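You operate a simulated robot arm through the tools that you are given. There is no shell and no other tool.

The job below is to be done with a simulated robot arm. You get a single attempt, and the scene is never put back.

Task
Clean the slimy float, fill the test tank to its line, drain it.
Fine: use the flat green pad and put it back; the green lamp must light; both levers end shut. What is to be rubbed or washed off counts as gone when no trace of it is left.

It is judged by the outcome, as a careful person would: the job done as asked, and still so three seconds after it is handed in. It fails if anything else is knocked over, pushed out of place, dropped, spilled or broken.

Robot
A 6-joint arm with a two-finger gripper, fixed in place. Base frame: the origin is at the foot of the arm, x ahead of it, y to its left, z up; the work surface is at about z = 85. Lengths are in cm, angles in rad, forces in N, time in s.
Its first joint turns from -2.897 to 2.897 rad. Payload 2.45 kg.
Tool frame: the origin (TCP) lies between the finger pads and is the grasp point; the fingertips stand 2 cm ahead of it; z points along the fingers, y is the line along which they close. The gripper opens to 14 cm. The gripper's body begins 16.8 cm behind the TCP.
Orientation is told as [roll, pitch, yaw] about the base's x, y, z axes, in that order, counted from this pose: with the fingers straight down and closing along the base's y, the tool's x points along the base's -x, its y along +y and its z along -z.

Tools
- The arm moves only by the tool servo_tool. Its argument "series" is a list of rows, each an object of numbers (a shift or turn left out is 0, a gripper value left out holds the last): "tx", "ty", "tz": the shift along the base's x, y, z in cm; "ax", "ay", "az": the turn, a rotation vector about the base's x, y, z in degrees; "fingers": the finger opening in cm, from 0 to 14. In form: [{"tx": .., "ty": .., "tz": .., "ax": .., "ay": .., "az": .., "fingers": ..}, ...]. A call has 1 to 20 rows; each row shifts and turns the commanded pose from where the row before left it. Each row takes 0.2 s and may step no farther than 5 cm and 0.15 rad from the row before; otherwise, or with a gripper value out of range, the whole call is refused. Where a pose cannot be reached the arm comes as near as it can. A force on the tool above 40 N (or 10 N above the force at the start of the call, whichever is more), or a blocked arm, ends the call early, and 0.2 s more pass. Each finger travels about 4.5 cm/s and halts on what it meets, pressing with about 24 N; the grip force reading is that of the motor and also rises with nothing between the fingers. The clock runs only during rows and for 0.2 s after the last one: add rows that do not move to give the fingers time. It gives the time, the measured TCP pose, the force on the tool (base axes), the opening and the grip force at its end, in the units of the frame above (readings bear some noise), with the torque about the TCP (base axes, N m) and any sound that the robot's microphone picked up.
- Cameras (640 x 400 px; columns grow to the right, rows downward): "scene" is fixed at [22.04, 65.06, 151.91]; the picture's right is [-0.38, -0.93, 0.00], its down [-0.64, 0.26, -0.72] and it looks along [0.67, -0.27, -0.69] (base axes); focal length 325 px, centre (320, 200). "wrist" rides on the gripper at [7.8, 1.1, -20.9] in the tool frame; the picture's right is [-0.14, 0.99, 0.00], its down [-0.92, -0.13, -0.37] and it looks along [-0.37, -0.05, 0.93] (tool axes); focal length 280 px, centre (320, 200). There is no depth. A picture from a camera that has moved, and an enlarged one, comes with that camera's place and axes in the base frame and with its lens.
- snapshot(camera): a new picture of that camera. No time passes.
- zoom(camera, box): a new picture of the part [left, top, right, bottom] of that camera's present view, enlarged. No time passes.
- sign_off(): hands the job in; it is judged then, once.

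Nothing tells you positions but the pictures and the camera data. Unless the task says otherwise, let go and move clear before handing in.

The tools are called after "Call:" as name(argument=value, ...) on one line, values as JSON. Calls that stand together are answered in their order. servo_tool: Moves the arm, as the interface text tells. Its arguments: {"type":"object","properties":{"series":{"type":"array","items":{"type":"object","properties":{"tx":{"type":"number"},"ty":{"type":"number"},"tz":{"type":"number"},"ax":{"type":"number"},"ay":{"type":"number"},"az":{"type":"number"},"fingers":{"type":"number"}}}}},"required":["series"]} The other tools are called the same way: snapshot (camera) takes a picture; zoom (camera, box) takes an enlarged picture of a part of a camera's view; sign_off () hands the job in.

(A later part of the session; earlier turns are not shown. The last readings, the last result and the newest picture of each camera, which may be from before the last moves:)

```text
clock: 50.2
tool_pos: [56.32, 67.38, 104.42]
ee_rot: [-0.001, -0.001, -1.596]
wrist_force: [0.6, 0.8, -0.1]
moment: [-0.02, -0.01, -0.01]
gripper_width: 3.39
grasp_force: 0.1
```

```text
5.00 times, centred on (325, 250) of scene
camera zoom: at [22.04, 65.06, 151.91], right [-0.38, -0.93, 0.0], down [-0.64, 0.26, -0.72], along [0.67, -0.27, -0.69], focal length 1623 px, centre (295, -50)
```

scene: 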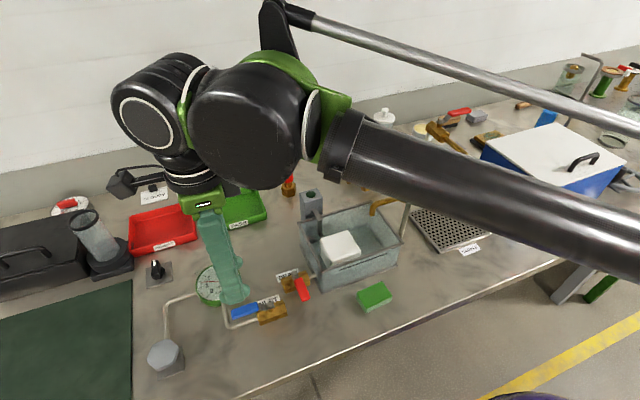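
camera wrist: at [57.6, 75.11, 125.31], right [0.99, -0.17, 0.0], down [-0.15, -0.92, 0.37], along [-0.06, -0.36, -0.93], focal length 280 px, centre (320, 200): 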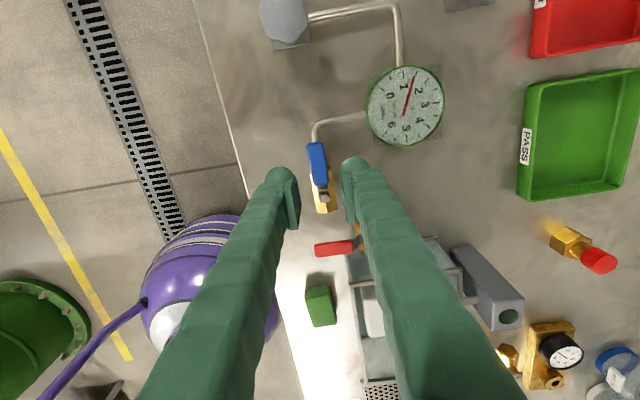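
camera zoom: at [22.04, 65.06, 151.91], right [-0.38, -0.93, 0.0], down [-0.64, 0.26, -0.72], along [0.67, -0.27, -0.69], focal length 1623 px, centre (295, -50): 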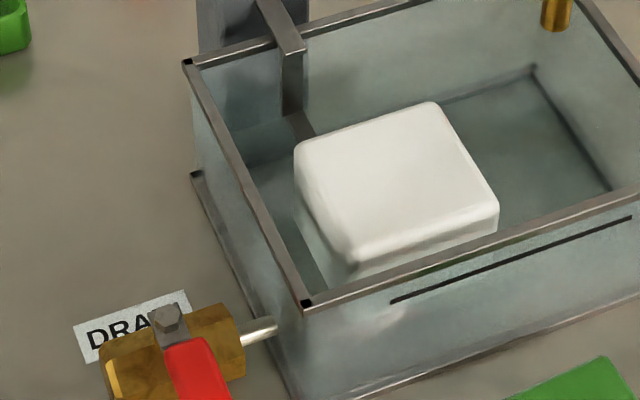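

Water is hard to see yet; wait another few seconds and compare.

Call:
servo_tool(series=[{}, {}, {}, {}, {}, {}, {}, {}, {}, {}, {}, {}, {}, {}, {}, {}, {}, {}, {}, {}])

Call:
zoom(camera="scene", box=[340, 190, 410, 260])

Call:
zoom(camera="scene", box=[290, 210, 360, 290])

Call:
snapshot(camera="scene")

Call:
snapshot(camera="wrist")

```text
clock: 54.4
tool_pos: [56.33, 67.33, 104.31]
ee_rot: [0.0, -0.001, -1.596]
wrist_force: [-0.3, -0.8, -0.5]
moment: [0.02, -0.01, -0.01]
gripper_width: 3.39
grasp_force: 0.1
```

```text
5.71 times, centred on (375, 225) of scene
camera zoom: at [22.04, 65.06, 151.91], right [-0.38, -0.93, 0.0], down [-0.64, 0.26, -0.72], along [0.67, -0.27, -0.69], focal length 1855 px, centre (6, 57)
```

zoom: 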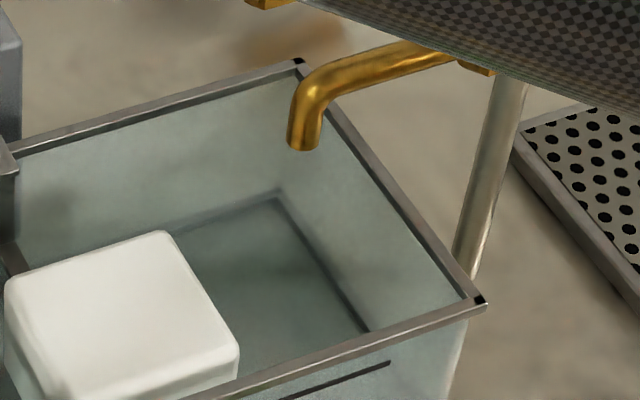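

```text
5.00 times, centred on (325, 250) of scene
camera zoom: at [22.04, 65.06, 151.91], right [-0.38, -0.93, 0.0], down [-0.64, 0.26, -0.72], along [0.67, -0.27, -0.69], focal length 1623 px, centre (295, -50)
```

zoom: 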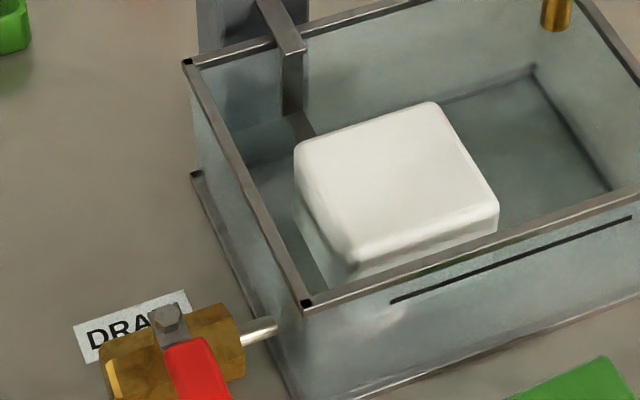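

```text
taken
```

scene: 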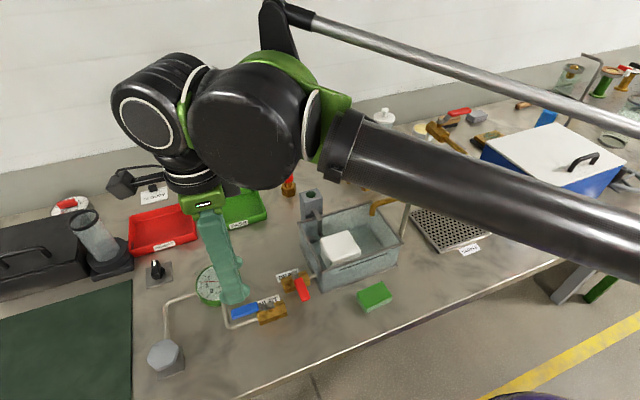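

```text
taken
camera wrist: at [57.59, 75.12, 125.31], right [0.99, -0.16, 0.0], down [-0.15, -0.92, 0.37], along [-0.06, -0.36, -0.93], focal length 280 px, centre (320, 200)
```

wrist: 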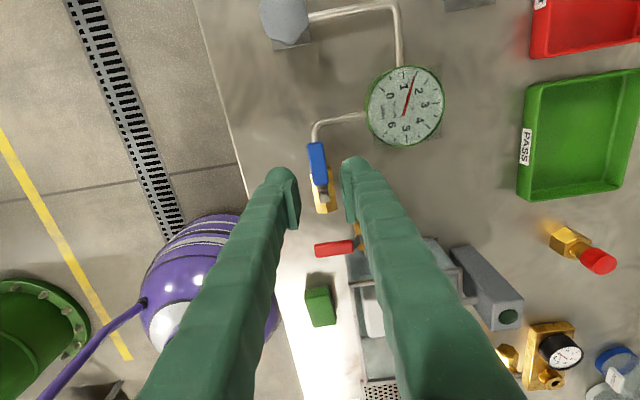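

Call:
zoom(camera="scene", box=[350, 205, 390, 230])

Call:
zoom(camera="scene", box=[300, 190, 360, 260])

Call:
zoom(camera="wrist", box=[340, 230, 540, 400])

```text
16.00 times, centred on (370, 218) of scene
camera zoom: at [22.04, 65.06, 151.91], right [-0.38, -0.93, 0.0], down [-0.64, 0.26, -0.72], along [0.67, -0.27, -0.69], focal length 5194 px, centre (-480, -80)
```

zoom: 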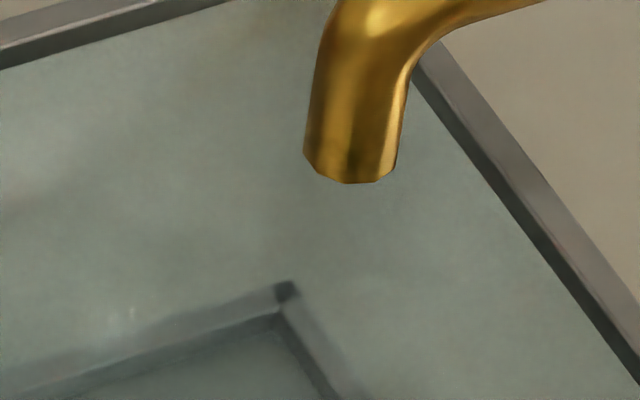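

```text
5.71 times, centred on (330, 225) of scene
camera zoom: at [22.04, 65.06, 151.91], right [-0.38, -0.93, 0.0], down [-0.64, 0.26, -0.72], along [0.67, -0.27, -0.69], focal length 1855 px, centre (263, 57)
```

zoom: 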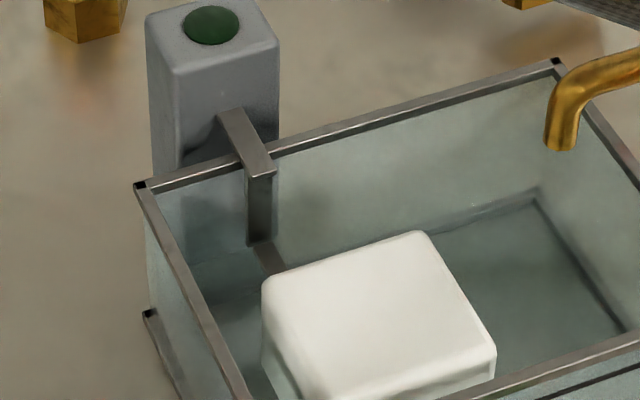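

```text
2.35 times, centred on (440, 315) of wrist
camera zoom: at [57.59, 75.12, 125.31], right [0.99, -0.16, 0.0], down [-0.15, -0.92, 0.37], along [-0.06, -0.36, -0.93], focal length 660 px, centre (38, -71)
```

zoom: 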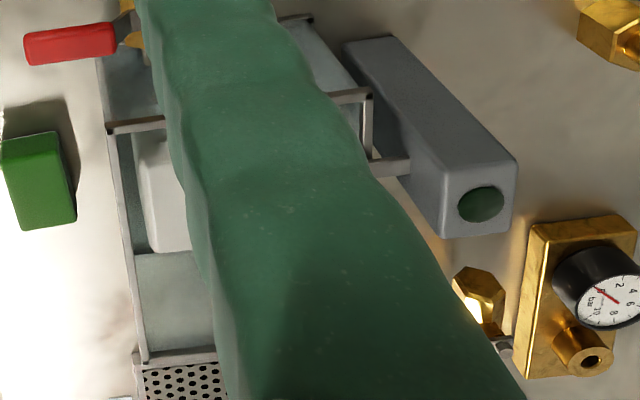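

Call:
servo_tool(series=[{}, {}, {}, {}, {}, {}, {}, {}, {}, {}, {}, {}, {}, {}, {}, {}, {}, {}, {}, {}])

Call:
zoom(camera="scene", box=[350, 205, 390, 230])

Call:
zoom(camera="scene", box=[300, 190, 360, 260])

Call:
zoom(camera="scene", box=[310, 240, 400, 300])

```text
clock: 58.6
tool_pos: [56.4, 67.28, 104.35]
ee_rot: [-0.001, 0.0, -1.597]
wrist_force: [-1.0, 0.6, 0.3]
moment: [0.01, 0.01, 0.01]
gripper_width: 3.4
grasp_force: 0.0
```

```text
16.00 times, centred on (370, 218) of scene
camera zoom: at [22.04, 65.06, 151.91], right [-0.38, -0.93, 0.0], down [-0.64, 0.26, -0.72], along [0.67, -0.27, -0.69], focal length 5194 px, centre (-480, -80)
```

zoom: 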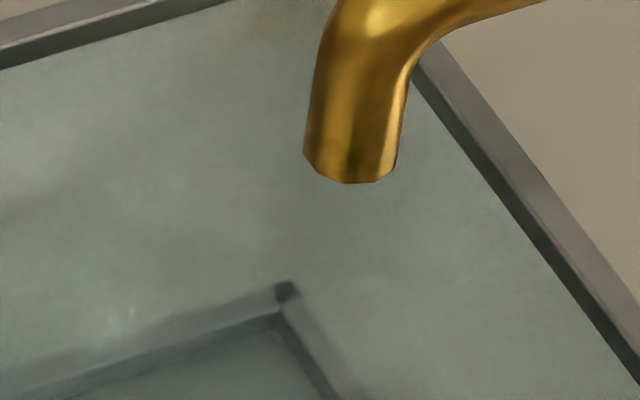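

```text
5.71 times, centred on (330, 225) of scene
camera zoom: at [22.04, 65.06, 151.91], right [-0.38, -0.93, 0.0], down [-0.64, 0.26, -0.72], along [0.67, -0.27, -0.69], focal length 1855 px, centre (263, 57)
```

zoom: 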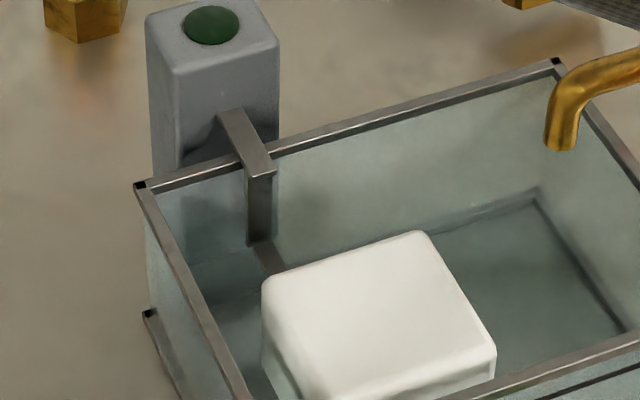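

```text
6.67 times, centred on (355, 270) of scene
camera zoom: at [22.04, 65.06, 151.91], right [-0.38, -0.93, 0.0], down [-0.64, 0.26, -0.72], along [0.67, -0.27, -0.69], focal length 2164 px, centre (87, -267)
```

zoom: 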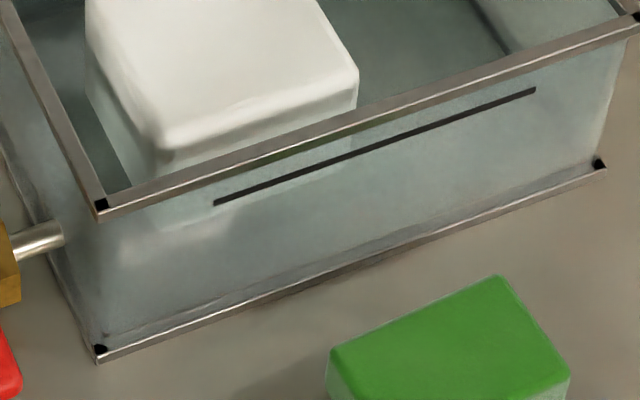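

Call:
zoom(camera="scene", box=[340, 190, 410, 260])

Call:
zoom(camera="scene", box=[315, 180, 395, 300])

Call:
zoom(camera="wrist", box=[350, 50, 460, 160])

```text
5.71 times, centred on (375, 225) of scene
camera zoom: at [22.04, 65.06, 151.91], right [-0.38, -0.93, 0.0], down [-0.64, 0.26, -0.72], along [0.67, -0.27, -0.69], focal length 1855 px, centre (6, 57)
```

zoom: 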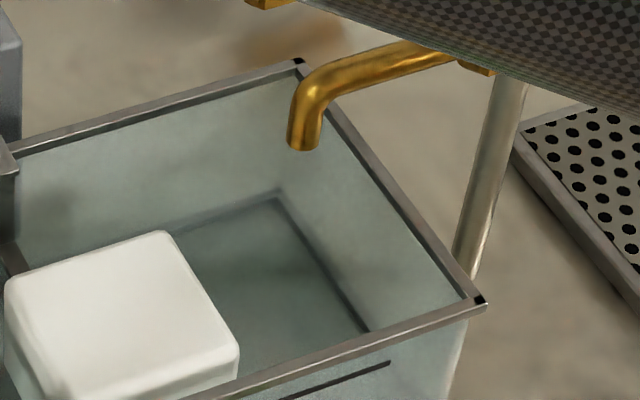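

```text
3.33 times, centred on (355, 240) of scene
camera zoom: at [22.04, 65.06, 151.91], right [-0.38, -0.93, 0.0], down [-0.64, 0.26, -0.72], along [0.67, -0.27, -0.69], focal length 1082 px, centre (203, 67)
```

zoom: 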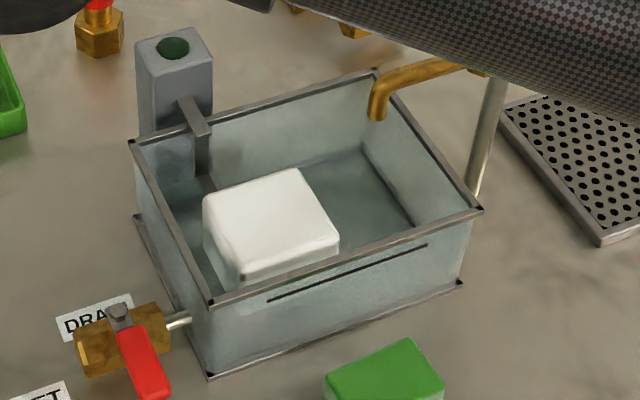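

```text
3.64 times, centred on (405, 105) of wrist
camera zoom: at [57.59, 75.12, 125.31], right [0.99, -0.16, 0.0], down [-0.15, -0.92, 0.37], along [-0.06, -0.36, -0.93], focal length 1020 px, centre (11, 546)
```

zoom: 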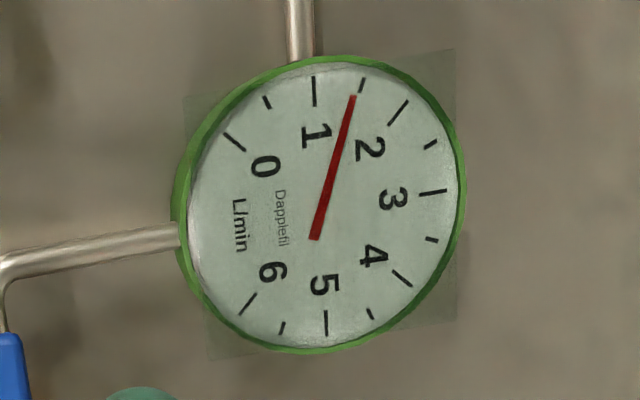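

I want to be sure the water isn't going somewhere else; check around the inlet valve and bench.

Call:
zoom(camera="scene", box=[210, 260, 330, 340])

Call:
zoom(camera="wrist", box=[280, 110, 400, 280])

Call:
zoom(camera="scene", box=[380, 150, 500, 270])

```text
5.00 times, centred on (270, 300) of scene
camera zoom: at [22.04, 65.06, 151.91], right [-0.38, -0.93, 0.0], down [-0.64, 0.26, -0.72], along [0.67, -0.27, -0.69], focal length 1623 px, centre (570, -300)
```

zoom: 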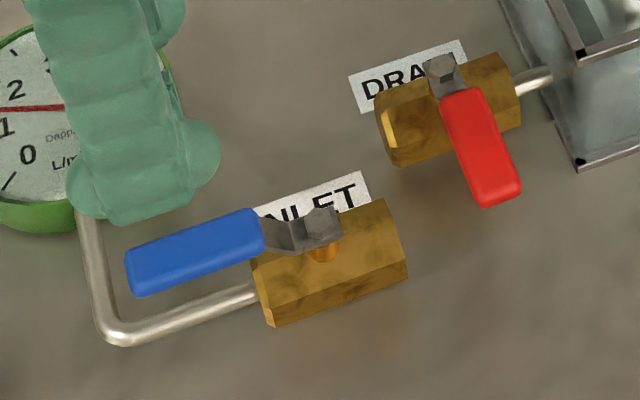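

```text
2.35 times, centred on (340, 195) of wrist
camera zoom: at [57.59, 75.12, 125.31], right [0.99, -0.16, 0.0], down [-0.15, -0.92, 0.37], along [-0.06, -0.36, -0.93], focal length 660 px, centre (273, 212)
```

zoom: 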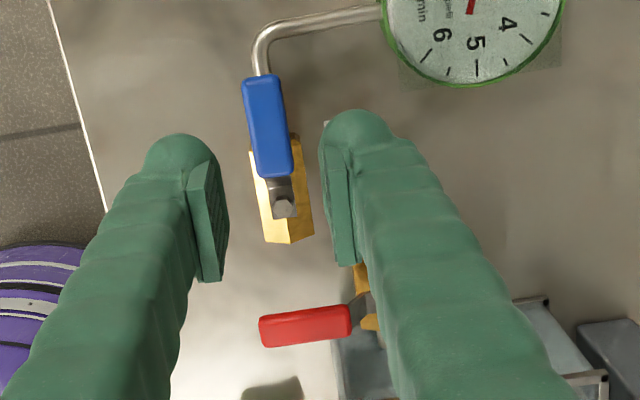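

```text
3.33 times, centred on (440, 210) of scene
camera zoom: at [22.04, 65.06, 151.91], right [-0.38, -0.93, 0.0], down [-0.64, 0.26, -0.72], along [0.67, -0.27, -0.69], focal length 1082 px, centre (-80, 167)
```

zoom: 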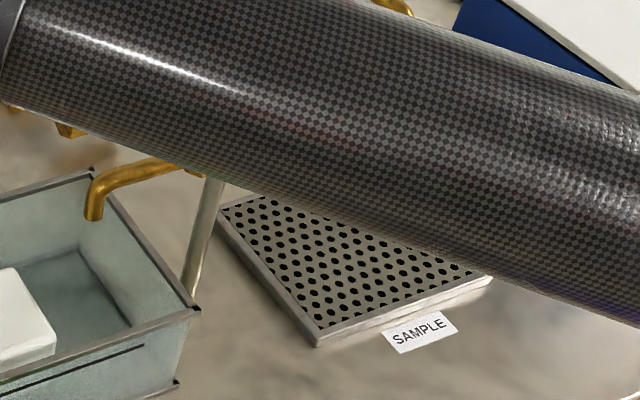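

Nothing is spilling on the bench. I raise the arm and look into the tank with the wrist camera to judge the level.

Call:
servo_tool(series=[{"tx": 1.5, "ty": -2, "tz": 4, "fingers": 14}, {"tx": 2, "ty": -3.5, "tz": 2}, {"tx": 2, "ty": -4, "tz": 1}, {"tx": 2, "ty": -4, "tz": 1}, {"tx": 1, "ty": -3.5, "tz": 1}])

Call:
snapshot(camera="wrist")

Call:
snapshot(camera="scene")

```text
clock: 59.8
tool_pos: [64.77, 50.41, 113.42]
ee_rot: [0.0, 0.001, -1.596]
wrist_force: [-0.9, 0.9, 0.3]
moment: [-0.08, -0.02, -0.03]
gripper_width: 13.99
grasp_force: 0.2
```

```text
taken
camera wrist: at [66.12, 58.12, 134.28], right [0.99, -0.16, 0.0], down [-0.15, -0.92, 0.37], along [-0.06, -0.36, -0.93], focal length 280 px, centre (320, 200)
```

wrist: 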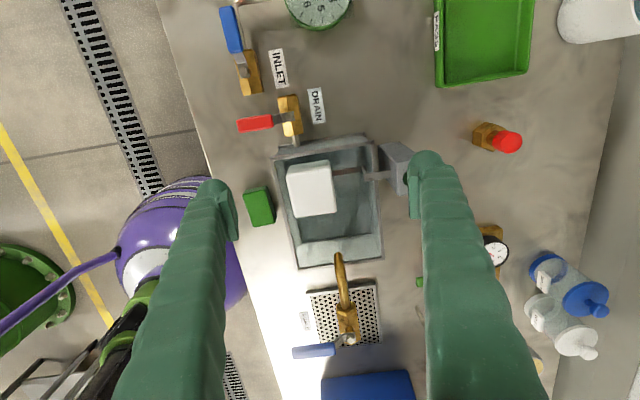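

```text
taken
```

scene: 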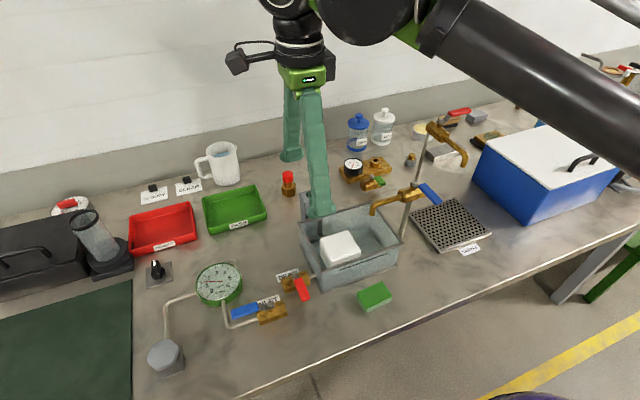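

Call:
zoom(camera="wrist", box=[265, 130, 395, 280])

Call:
zoom(camera="scene", box=[295, 190, 405, 290])

Call:
zoom(camera="scene", box=[180, 250, 260, 330])

```text
2.67 times, centred on (330, 205) of wrist
camera zoom: at [66.12, 58.12, 134.28], right [0.99, -0.16, 0.0], down [-0.15, -0.92, 0.37], along [-0.06, -0.36, -0.93], focal length 748 px, centre (293, 187)
```

zoom: 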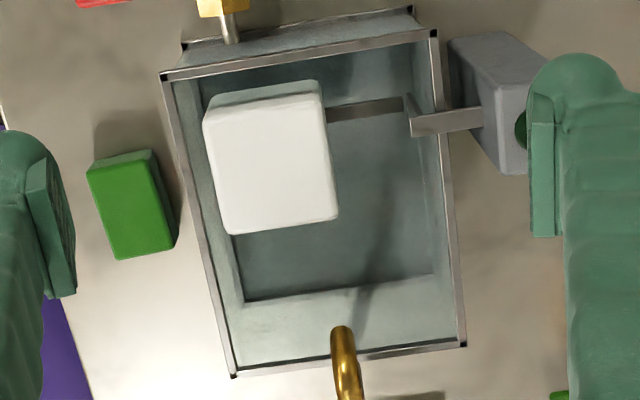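

```text
4.00 times, centred on (350, 240) of scene
camera zoom: at [22.04, 65.06, 151.91], right [-0.38, -0.93, 0.0], down [-0.64, 0.26, -0.72], along [0.67, -0.27, -0.69], focal length 1298 px, centre (200, 40)
```

zoom: 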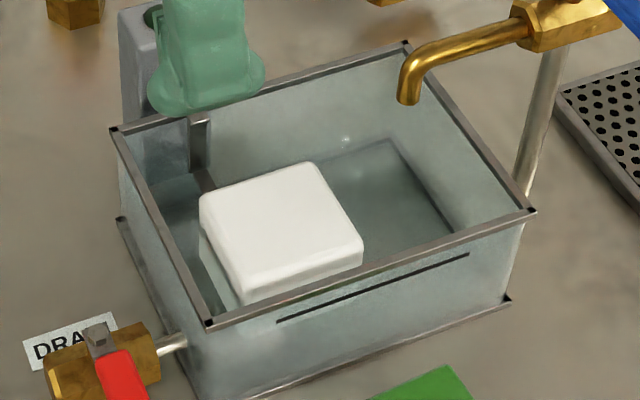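

```text
5.00 times, centred on (220, 290) of scene
camera zoom: at [22.04, 65.06, 151.91], right [-0.38, -0.93, 0.0], down [-0.64, 0.26, -0.72], along [0.67, -0.27, -0.69], focal length 1623 px, centre (820, -250)
```

zoom: 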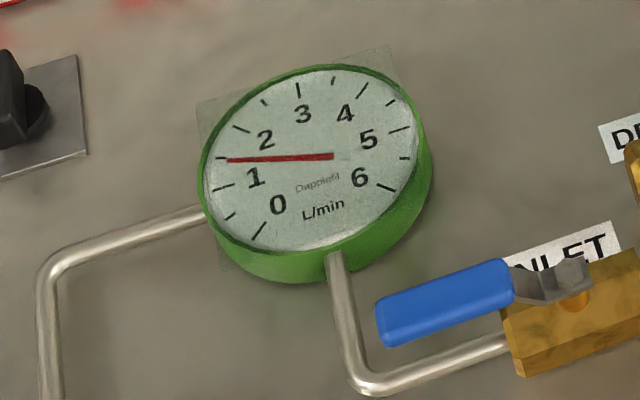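

The gauge shows ~1.5 L/min, but the level is not obvious. I wait a few seconds in this pose and compare the same view.

Call:
servo_tool(series=[{}, {}, {}, {}, {}, {}, {}, {}, {}, {}, {}, {}, {}, {}, {}, {}, {}, {}, {}, {}])

Call:
zoom(camera="wrist", box=[265, 130, 395, 280])

Call:
zoom(camera="scene", box=[295, 190, 405, 290])

```text
clock: 64.0
tool_pos: [64.93, 50.21, 113.47]
ee_rot: [0.0, 0.0, -1.596]
wrist_force: [-0.2, 0.3, 0.1]
moment: [0.03, 0.0, 0.01]
gripper_width: 14.0
grasp_force: 0.2
```

```text
2.67 times, centred on (330, 205) of wrist
camera zoom: at [66.13, 58.08, 134.29], right [0.99, -0.16, 0.0], down [-0.15, -0.92, 0.37], along [-0.06, -0.36, -0.93], focal length 748 px, centre (293, 187)
```

zoom: 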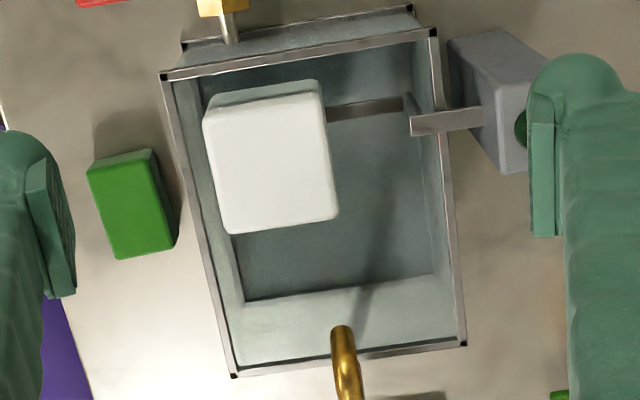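

```text
4.00 times, centred on (350, 240) of scene
camera zoom: at [22.04, 65.06, 151.91], right [-0.38, -0.93, 0.0], down [-0.64, 0.26, -0.72], along [0.67, -0.27, -0.69], focal length 1298 px, centre (200, 40)
```

zoom: 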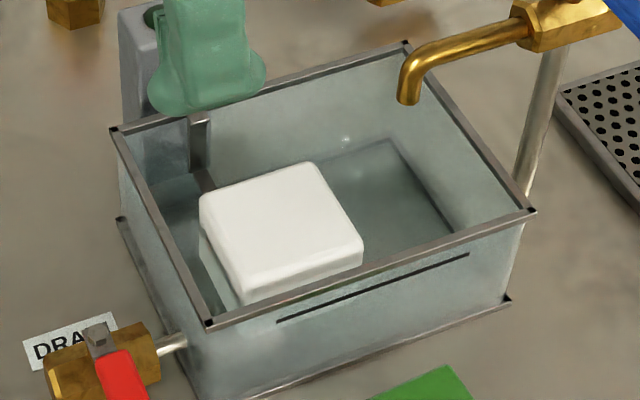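

No obvious change. I zoom hard on the inner walls for a faint water line.

Call:
zoom(camera="wrist", box=[285, 220, 345, 270])

Call:
zoom(camera="wrist", box=[335, 145, 390, 200])

Call:
zoom(camera="scene", box=[310, 255, 360, 300])

Call:
zoom(camera="wrist", box=[220, 60, 340, 160])

```text
8.00 times, centred on (315, 245) of wrist
camera zoom: at [66.13, 58.08, 134.29], right [0.99, -0.16, 0.0], down [-0.15, -0.92, 0.37], along [-0.06, -0.36, -0.93], focal length 2243 px, centre (360, -160)
```

zoom: 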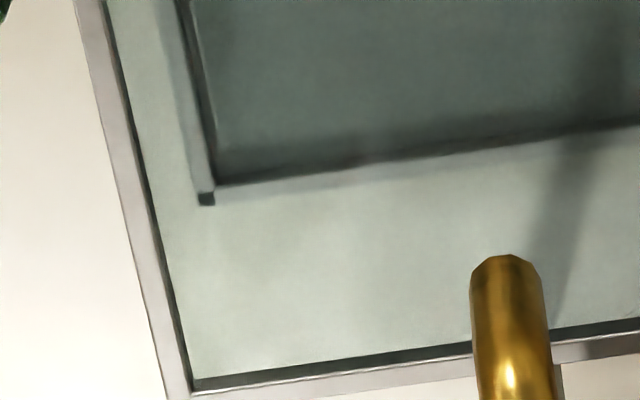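

```text
7.27 times, centred on (362, 172) of wrist
camera zoom: at [66.13, 58.08, 134.29], right [0.99, -0.16, 0.0], down [-0.15, -0.92, 0.37], along [-0.06, -0.36, -0.93], focal length 2039 px, centre (11, 400)
```

zoom: 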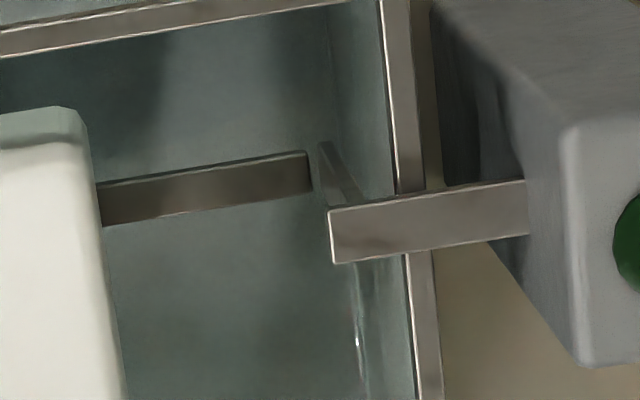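

```text
8.89 times, centred on (335, 278) of scene
camera zoom: at [22.04, 65.06, 151.91], right [-0.38, -0.93, 0.0], down [-0.64, 0.26, -0.72], along [0.67, -0.27, -0.69], focal length 2885 px, centre (187, -489)
```

zoom: 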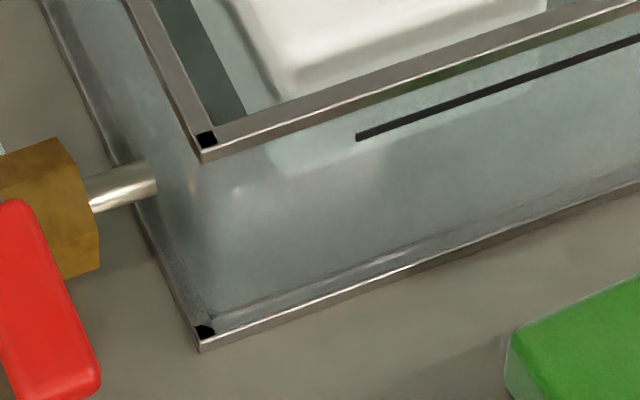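

```text
4.00 times, centred on (280, 110) of wrist
camera zoom: at [66.13, 58.08, 134.29], right [0.99, -0.16, 0.0], down [-0.15, -0.92, 0.37], along [-0.06, -0.36, -0.93], focal length 1122 px, centre (480, 560)
```

zoom: 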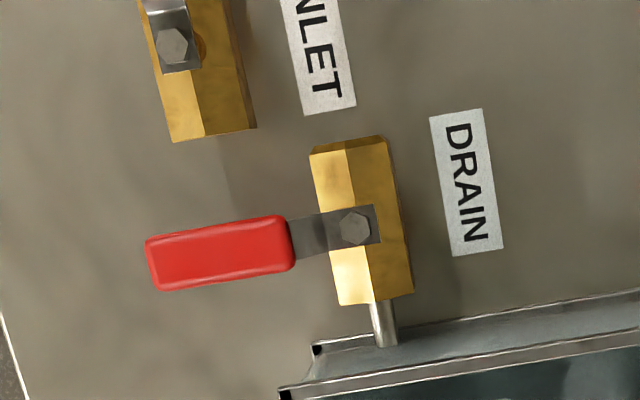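

Call:
zoom(camera="scene", box=[315, 210, 395, 270])

Call:
zoom(camera="scene", box=[295, 160, 415, 280])

```text
6.67 times, centred on (355, 240) of scene
camera zoom: at [22.04, 65.06, 151.91], right [-0.38, -0.93, 0.0], down [-0.64, 0.26, -0.72], along [0.67, -0.27, -0.69], focal length 2164 px, centre (87, -67)
```

zoom: 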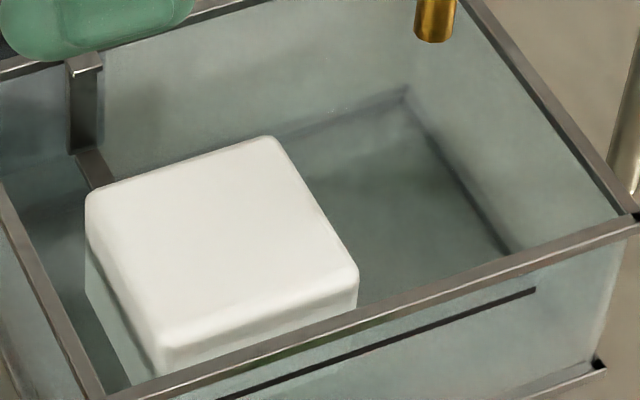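

```text
3.33 times, centred on (355, 220) of scene
camera zoom: at [22.04, 65.06, 151.91], right [-0.38, -0.93, 0.0], down [-0.64, 0.26, -0.72], along [0.67, -0.27, -0.69], focal length 1082 px, centre (203, 133)
```

zoom: 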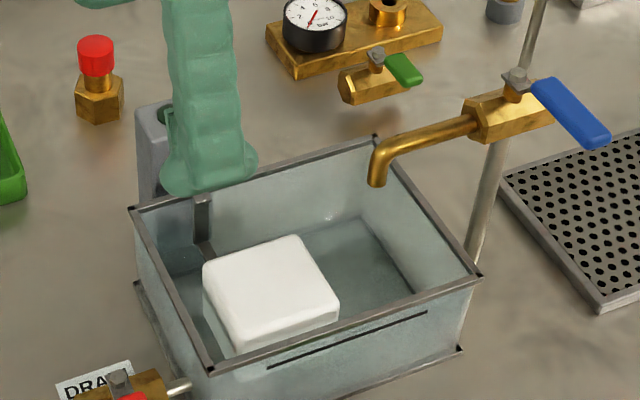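

Still no visible difference. I wait a bit longer (well within the fill margin) and compare again.

Call:
servo_tool(series=[{}, {}, {}, {}, {}, {}, {}, {}, {}, {}, {}, {}, {}, {}, {}, {}, {}, {}, {}, {}])

Call:
zoom(camera="wrist", box=[285, 220, 345, 270])

Call:
zoom(camera="wrist", box=[265, 130, 395, 280])

Call:
zoom(camera="scene", box=[310, 255, 360, 300])

```text
clock: 68.2
tool_pos: [64.76, 50.32, 113.34]
ee_rot: [0.0, -0.001, -1.597]
wrist_force: [-0.1, 1.2, 0.0]
moment: [-0.01, 0.0, 0.0]
gripper_width: 13.99
grasp_force: 0.2
```

```text
8.00 times, centred on (315, 245) of wrist
camera zoom: at [66.13, 58.08, 134.29], right [0.99, -0.16, 0.0], down [-0.15, -0.92, 0.37], along [-0.06, -0.36, -0.93], focal length 2243 px, centre (360, -160)
```

zoom: 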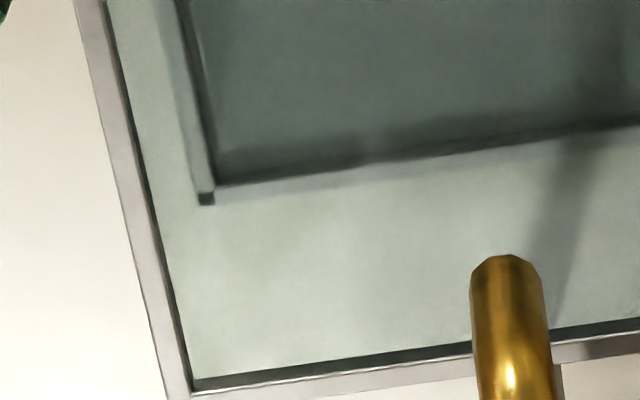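

```text
2.67 times, centred on (330, 205) of wrist
camera zoom: at [66.13, 58.08, 134.29], right [0.99, -0.16, 0.0], down [-0.15, -0.92, 0.37], along [-0.06, -0.36, -0.93], focal length 748 px, centre (293, 187)
```

zoom: 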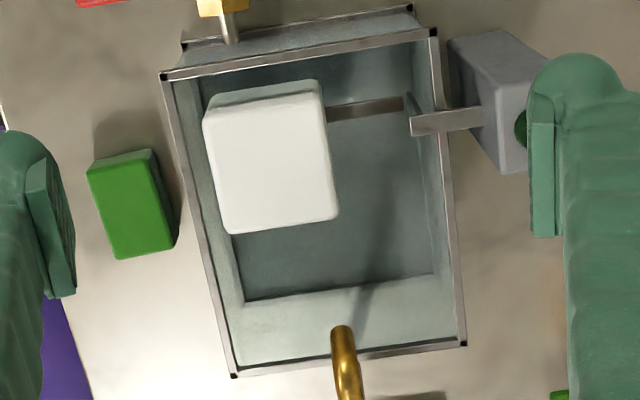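

```text
8.89 times, centred on (335, 278) of scene
camera zoom: at [22.04, 65.06, 151.91], right [-0.38, -0.93, 0.0], down [-0.64, 0.26, -0.72], along [0.67, -0.27, -0.69], focal length 2885 px, centre (187, -489)
```

zoom: 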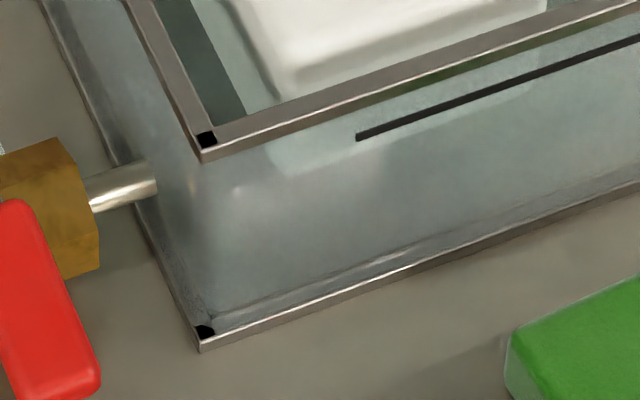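

The level still doesn't rise although 1.5 L/min is flowing – perhaps the drain is letting it through. I go to the drain lever (pivot ≈(61.3, 55.0), tip ≈(53.9, 55.0)) to examine it and try it.

Call:
servo_tool(series=[{"tx": -0.8, "ty": 0.43, "az": 8.4, "fingers": 3.4}, {"tx": -0.8, "ty": 0.43, "az": 8.3}, {"tx": -0.8, "ty": 0.43, "az": 8.3}, {"tx": -0.8, "ty": 0.43, "az": 8.3}, {"tx": -0.8, "ty": 0.43, "az": 8.3}, {"tx": -0.8, "ty": 0.43, "az": 8.3}, {"tx": -0.8, "ty": 0.43, "az": 8.3}, {"tx": -0.8, "ty": 0.43, "az": 8.3}, {"tx": -0.8, "ty": 0.43, "az": 8.3}, {"tx": -0.8, "ty": 0.43, "az": 8.3}, {"tx": -0.8, "ty": 0.4, "az": 8.3}, {"tz": -5}, {"tz": -5}, {"tz": -3}, {}])

Call:
zoom(camera="wrist", box=[260, 130, 380, 230])

Call:
snapshot(camera="scene")

Call:
zoom(camera="scene", box=[260, 190, 420, 310])

```text
clock: 71.4
tool_pos: [56.1, 54.97, 100.24]
ee_rot: [-0.001, 0.001, -0.002]
wrist_force: [-0.1, 0.7, 0.5]
moment: [-0.03, -0.01, -0.02]
gripper_width: 3.39
grasp_force: 0.1
```

```text
4.00 times, centred on (320, 180) of wrist
camera zoom: at [48.27, 56.03, 121.17], right [0.14, 0.99, 0.0], down [0.92, -0.13, 0.37], along [0.37, -0.05, -0.93], focal length 1122 px, centre (320, 280)
```

zoom: 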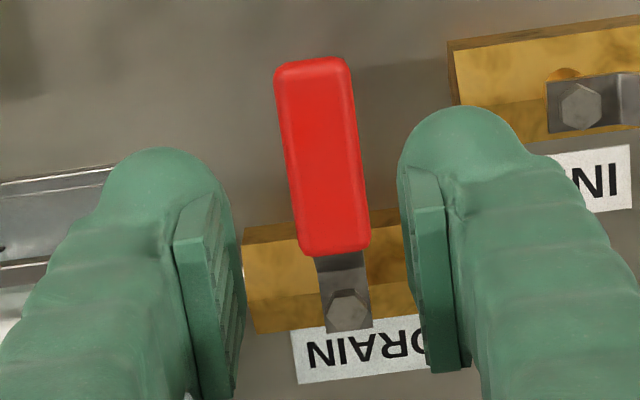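

```text
taken
```

scene: 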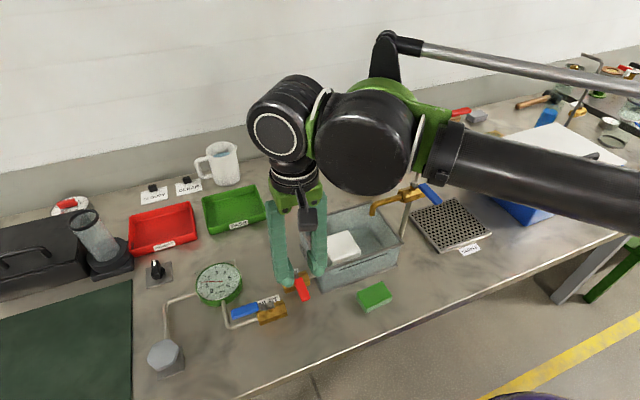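

```text
3.33 times, centred on (340, 250) of scene
camera zoom: at [22.04, 65.06, 151.91], right [-0.38, -0.93, 0.0], down [-0.64, 0.26, -0.72], along [0.67, -0.27, -0.69], focal length 1082 px, centre (253, 33)
```

zoom: 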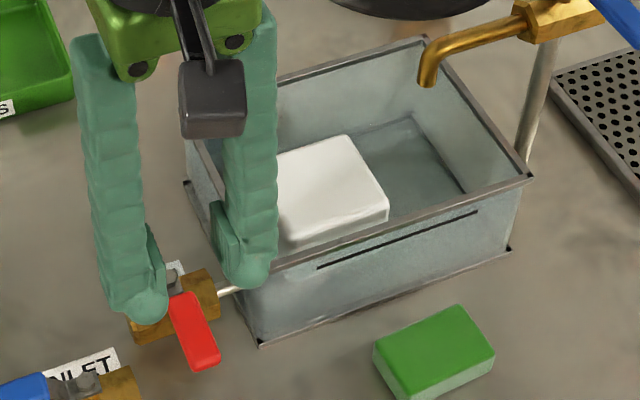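

Geometry matches the inlet lever. I cage the drain lever and turn it a little toward +y to see its effect.

Call:
servo_tool(series=[{"ty": 0.1, "tz": -3}, {"tz": -3}, {"tz": -1.9}, {}])

Call:
zoom(camera="scene", box=[260, 190, 420, 310])

Call:
snapshot(camera="wrist")

```text
clock: 72.4
tool_pos: [56.11, 55.13, 92.46]
ee_rot: [0.0, 0.0, -0.003]
wrist_force: [0.5, 0.3, -0.8]
moment: [0.0, -0.02, 0.03]
gripper_width: 3.4
grasp_force: 0.1
```

```text
3.33 times, centred on (340, 250) of scene
camera zoom: at [22.04, 65.06, 151.91], right [-0.38, -0.93, 0.0], down [-0.64, 0.26, -0.72], along [0.67, -0.27, -0.69], focal length 1082 px, centre (253, 33)
```

zoom: 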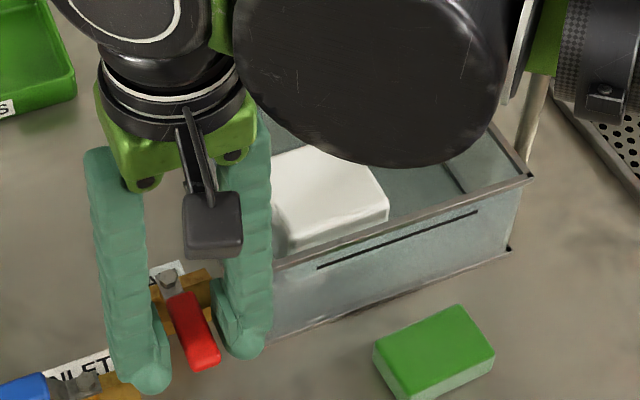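

```text
taken
camera wrist: at [48.28, 56.24, 113.42], right [0.14, 0.99, 0.0], down [0.92, -0.13, 0.37], along [0.37, -0.05, -0.93], focal length 280 px, centre (320, 200)
```

wrist: 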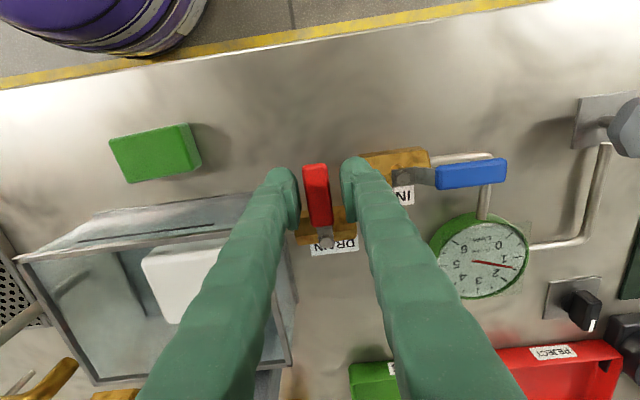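

Call:
servo_tool(series=[{"tx": 1.06, "fingers": 3.0}, {}, {"tx": 0.041, "ty": 0.585, "az": -8}, {"tx": 0.121, "ty": 0.573, "az": -8}, {"tx": 0.2, "ty": 0.551, "az": -8}, {"tx": 0.275, "ty": 0.517, "az": -8}, {}])

Call:
snapshot(camera="wrist")

Call:
zoom(camera="scene", box=[200, 240, 360, 340])

```text
clock: 74.0
tool_pos: [57.83, 57.35, 92.49]
ee_rot: [0.0, 0.002, -0.562]
wrist_force: [0.3, -0.3, 0.3]
moment: [-0.01, 0.04, 0.0]
gripper_width: 3.01
grasp_force: 0.5
```

```text
taken
camera wrist: at [51.74, 62.42, 113.43], right [0.64, 0.76, 0.0], down [0.71, -0.6, 0.37], along [0.28, -0.24, -0.93], focal length 280 px, centre (320, 200)
```

wrist: 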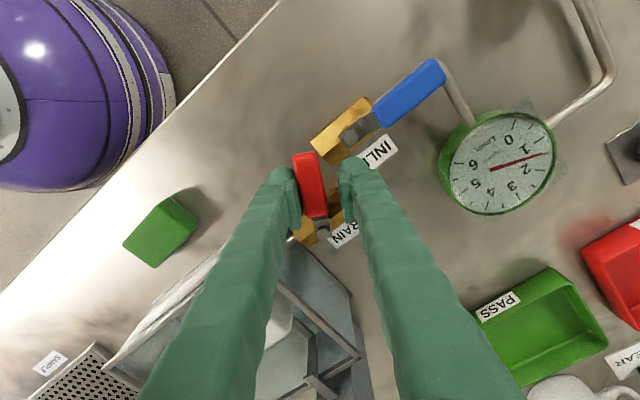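

```text
4.00 times, centred on (280, 290) of scene
camera zoom: at [22.04, 65.06, 151.91], right [-0.38, -0.93, 0.0], down [-0.64, 0.26, -0.72], along [0.67, -0.27, -0.69], focal length 1298 px, centre (480, -160)
```

zoom: 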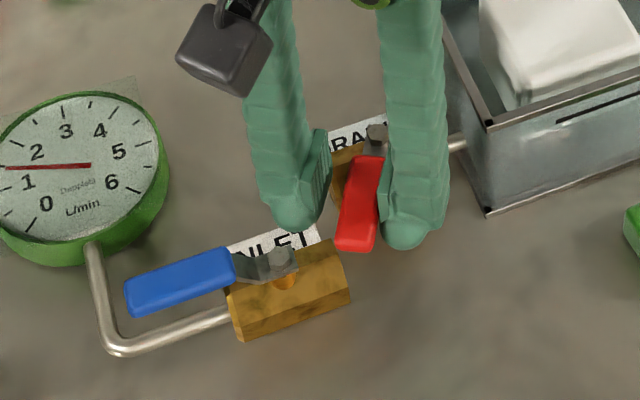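

The drain lever turns freely this way. Continue to the end and watch the tank.

Call:
servo_tool(series=[{"tx": 0.345, "ty": 0.474, "az": -8}, {"tx": 0.407, "ty": 0.422, "az": -8}, {"tx": 0.461, "ty": 0.361, "az": -8}, {"tx": 0.508, "ty": 0.293, "az": -8}, {"tx": 0.543, "ty": 0.22, "az": -8}, {"tx": 0.569, "ty": 0.141, "az": -8}, {"tx": 0.582, "ty": 0.062, "az": -8}, {"tx": 0.45, "ty": -0.02, "az": -6}, {}])

Call:
snapshot(camera="wrist")

Call:
snapshot(camera="scene")

```text
clock: 76.0
tool_pos: [61.55, 59.23, 92.43]
ee_rot: [0.001, 0.002, -1.643]
wrist_force: [-1.9, -0.3, -0.7]
moment: [-0.04, -0.04, 0.06]
gripper_width: 3.19
grasp_force: 1.4
```

```text
taken
camera wrist: at [63.25, 66.98, 113.35], right [0.98, -0.21, 0.0], down [-0.2, -0.91, 0.37], along [-0.08, -0.36, -0.93], focal length 280 px, centre (320, 200)
```

wrist: 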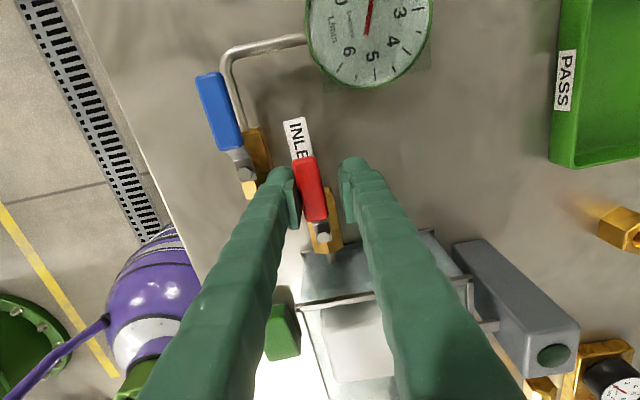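

```text
taken
```

scene: 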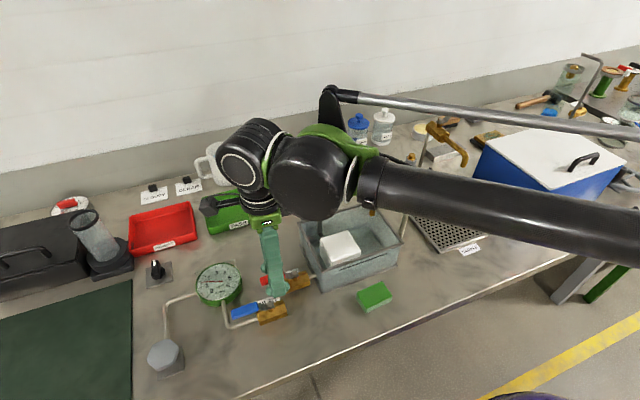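

Call:
zoom(camera="scene", box=[290, 190, 410, 300])

Call:
servo_tool(series=[{"tx": -0.2}, {}, {}, {}, {}, {}, {}, {}, {}, {}, {}, {}, {}, {}, {}, {}, {}, {}, {}, {}])

Call:
zoom(camera="scene", box=[290, 190, 410, 300])

```text
3.64 times, centred on (350, 245) of scene
camera zoom: at [22.04, 65.06, 151.91], right [-0.38, -0.93, 0.0], down [-0.64, 0.26, -0.72], along [0.67, -0.27, -0.69], focal length 1180 px, centre (211, 36)
```

zoom: 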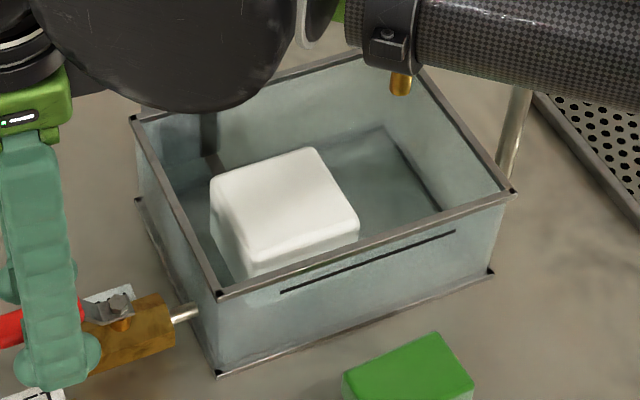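

```text
clock: 80.2
tool_pos: [61.38, 59.25, 92.43]
ee_rot: [-0.001, 0.0, -1.644]
wrist_force: [0.5, 0.0, 0.1]
moment: [-0.01, -0.01, -0.01]
gripper_width: 2.98
grasp_force: 0.1
```

```text
3.64 times, centred on (350, 245) of scene
camera zoom: at [22.04, 65.06, 151.91], right [-0.38, -0.93, 0.0], down [-0.64, 0.26, -0.72], along [0.67, -0.27, -0.69], focal length 1180 px, centre (211, 36)
```

zoom: 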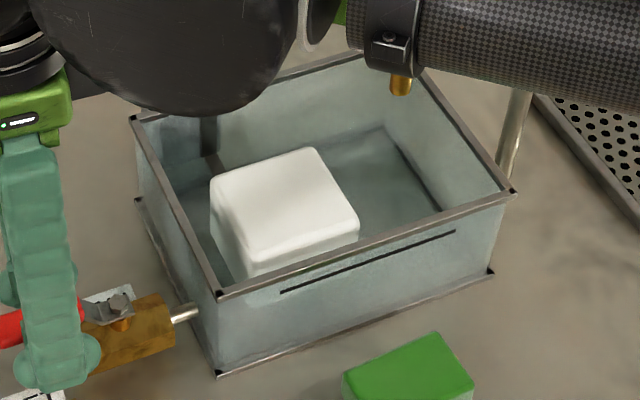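

Call:
servo_tool(series=[{}, {}, {}, {}, {}, {}, {}, {}, {}, {}, {}, {}, {}, {}, {}, {}, {}, {}, {}, {}])

Call:
zoom(camera="scene", box=[290, 190, 410, 300])

Call:
zoom(camera="scene", box=[340, 205, 410, 265])

Call:
zoom(camera="wrist", box=[300, 0, 440, 100])

```text
clock: 84.4
tool_pos: [61.45, 59.33, 92.36]
ee_rot: [0.001, 0.001, -1.642]
wrist_force: [0.4, -0.5, 0.9]
moment: [0.01, 0.01, 0.04]
gripper_width: 3.02
grasp_force: 0.0
```

```text
3.64 times, centred on (350, 245) of scene
camera zoom: at [22.04, 65.06, 151.91], right [-0.38, -0.93, 0.0], down [-0.64, 0.26, -0.72], along [0.67, -0.27, -0.69], focal length 1180 px, centre (211, 36)
```

zoom: 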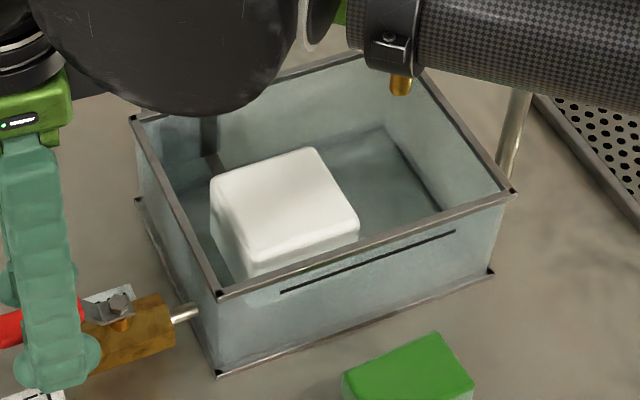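

```text
6.67 times, centred on (375, 235) of scene
camera zoom: at [22.04, 65.06, 151.91], right [-0.38, -0.93, 0.0], down [-0.64, 0.26, -0.72], along [0.67, -0.27, -0.69], focal length 2164 px, centre (-47, -33)
```

zoom: 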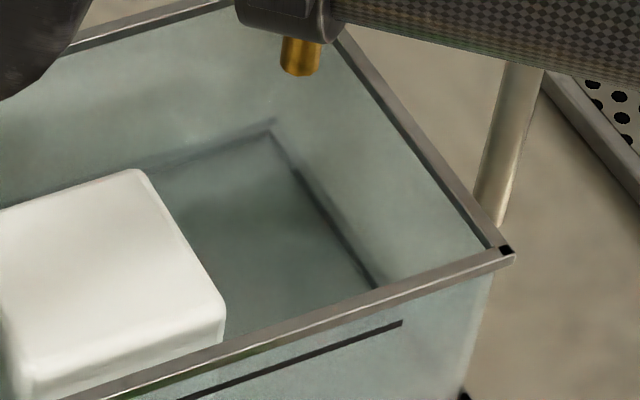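

```text
4.00 times, centred on (370, 50) of wrist
camera zoom: at [63.07, 67.03, 113.36], right [0.98, -0.21, 0.0], down [-0.19, -0.91, 0.37], along [-0.08, -0.36, -0.93], focal length 1122 px, centre (120, 800)
```

zoom: 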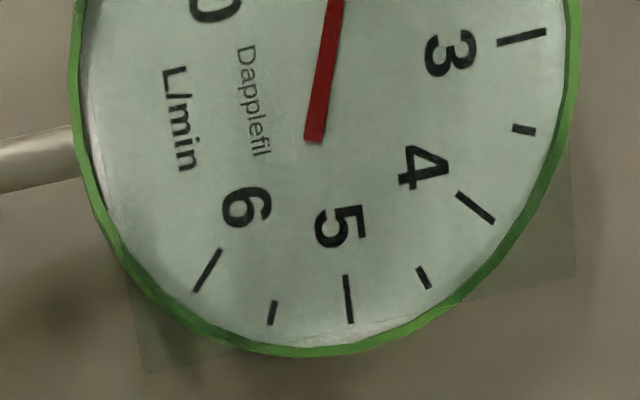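

Call:
zoom(camera="scene", box=[350, 205, 390, 230])

Call:
zoom(camera="wrist", box=[270, 220, 480, 400])

Call:
zoom(camera="scene", box=[300, 200, 350, 290])

```text
16.00 times, centred on (370, 218) of scene
camera zoom: at [22.04, 65.06, 151.91], right [-0.38, -0.93, 0.0], down [-0.64, 0.26, -0.72], along [0.67, -0.27, -0.69], focal length 5194 px, centre (-480, -80)
```

zoom: 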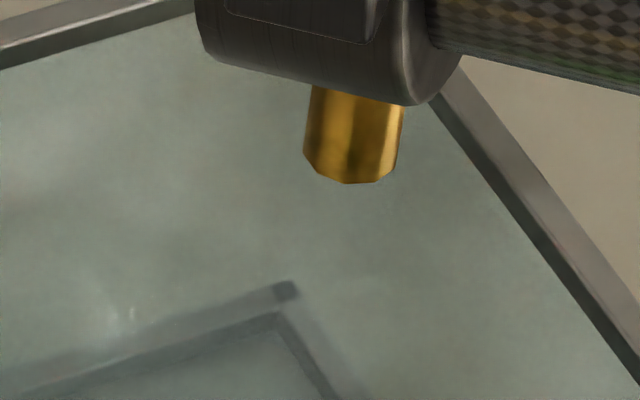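

```text
2.22 times, centred on (375, 310) of wrist
camera zoom: at [63.07, 67.03, 113.36], right [0.98, -0.21, 0.0], down [-0.19, -0.91, 0.37], along [-0.08, -0.36, -0.93], focal length 623 px, centre (198, -44)
```

zoom: 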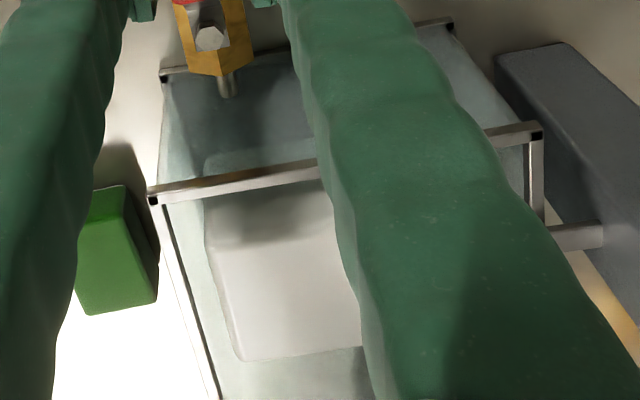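

```text
4.44 times, centred on (325, 245) of scene
camera zoom: at [22.04, 65.06, 151.91], right [-0.38, -0.93, 0.0], down [-0.64, 0.26, -0.72], along [0.67, -0.27, -0.69], focal length 1443 px, centre (298, 0)
```

zoom: 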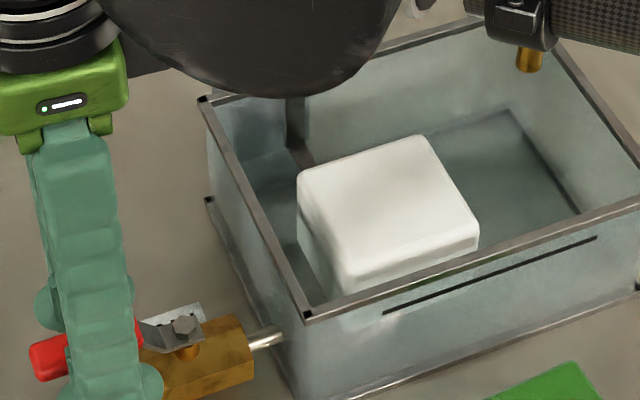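

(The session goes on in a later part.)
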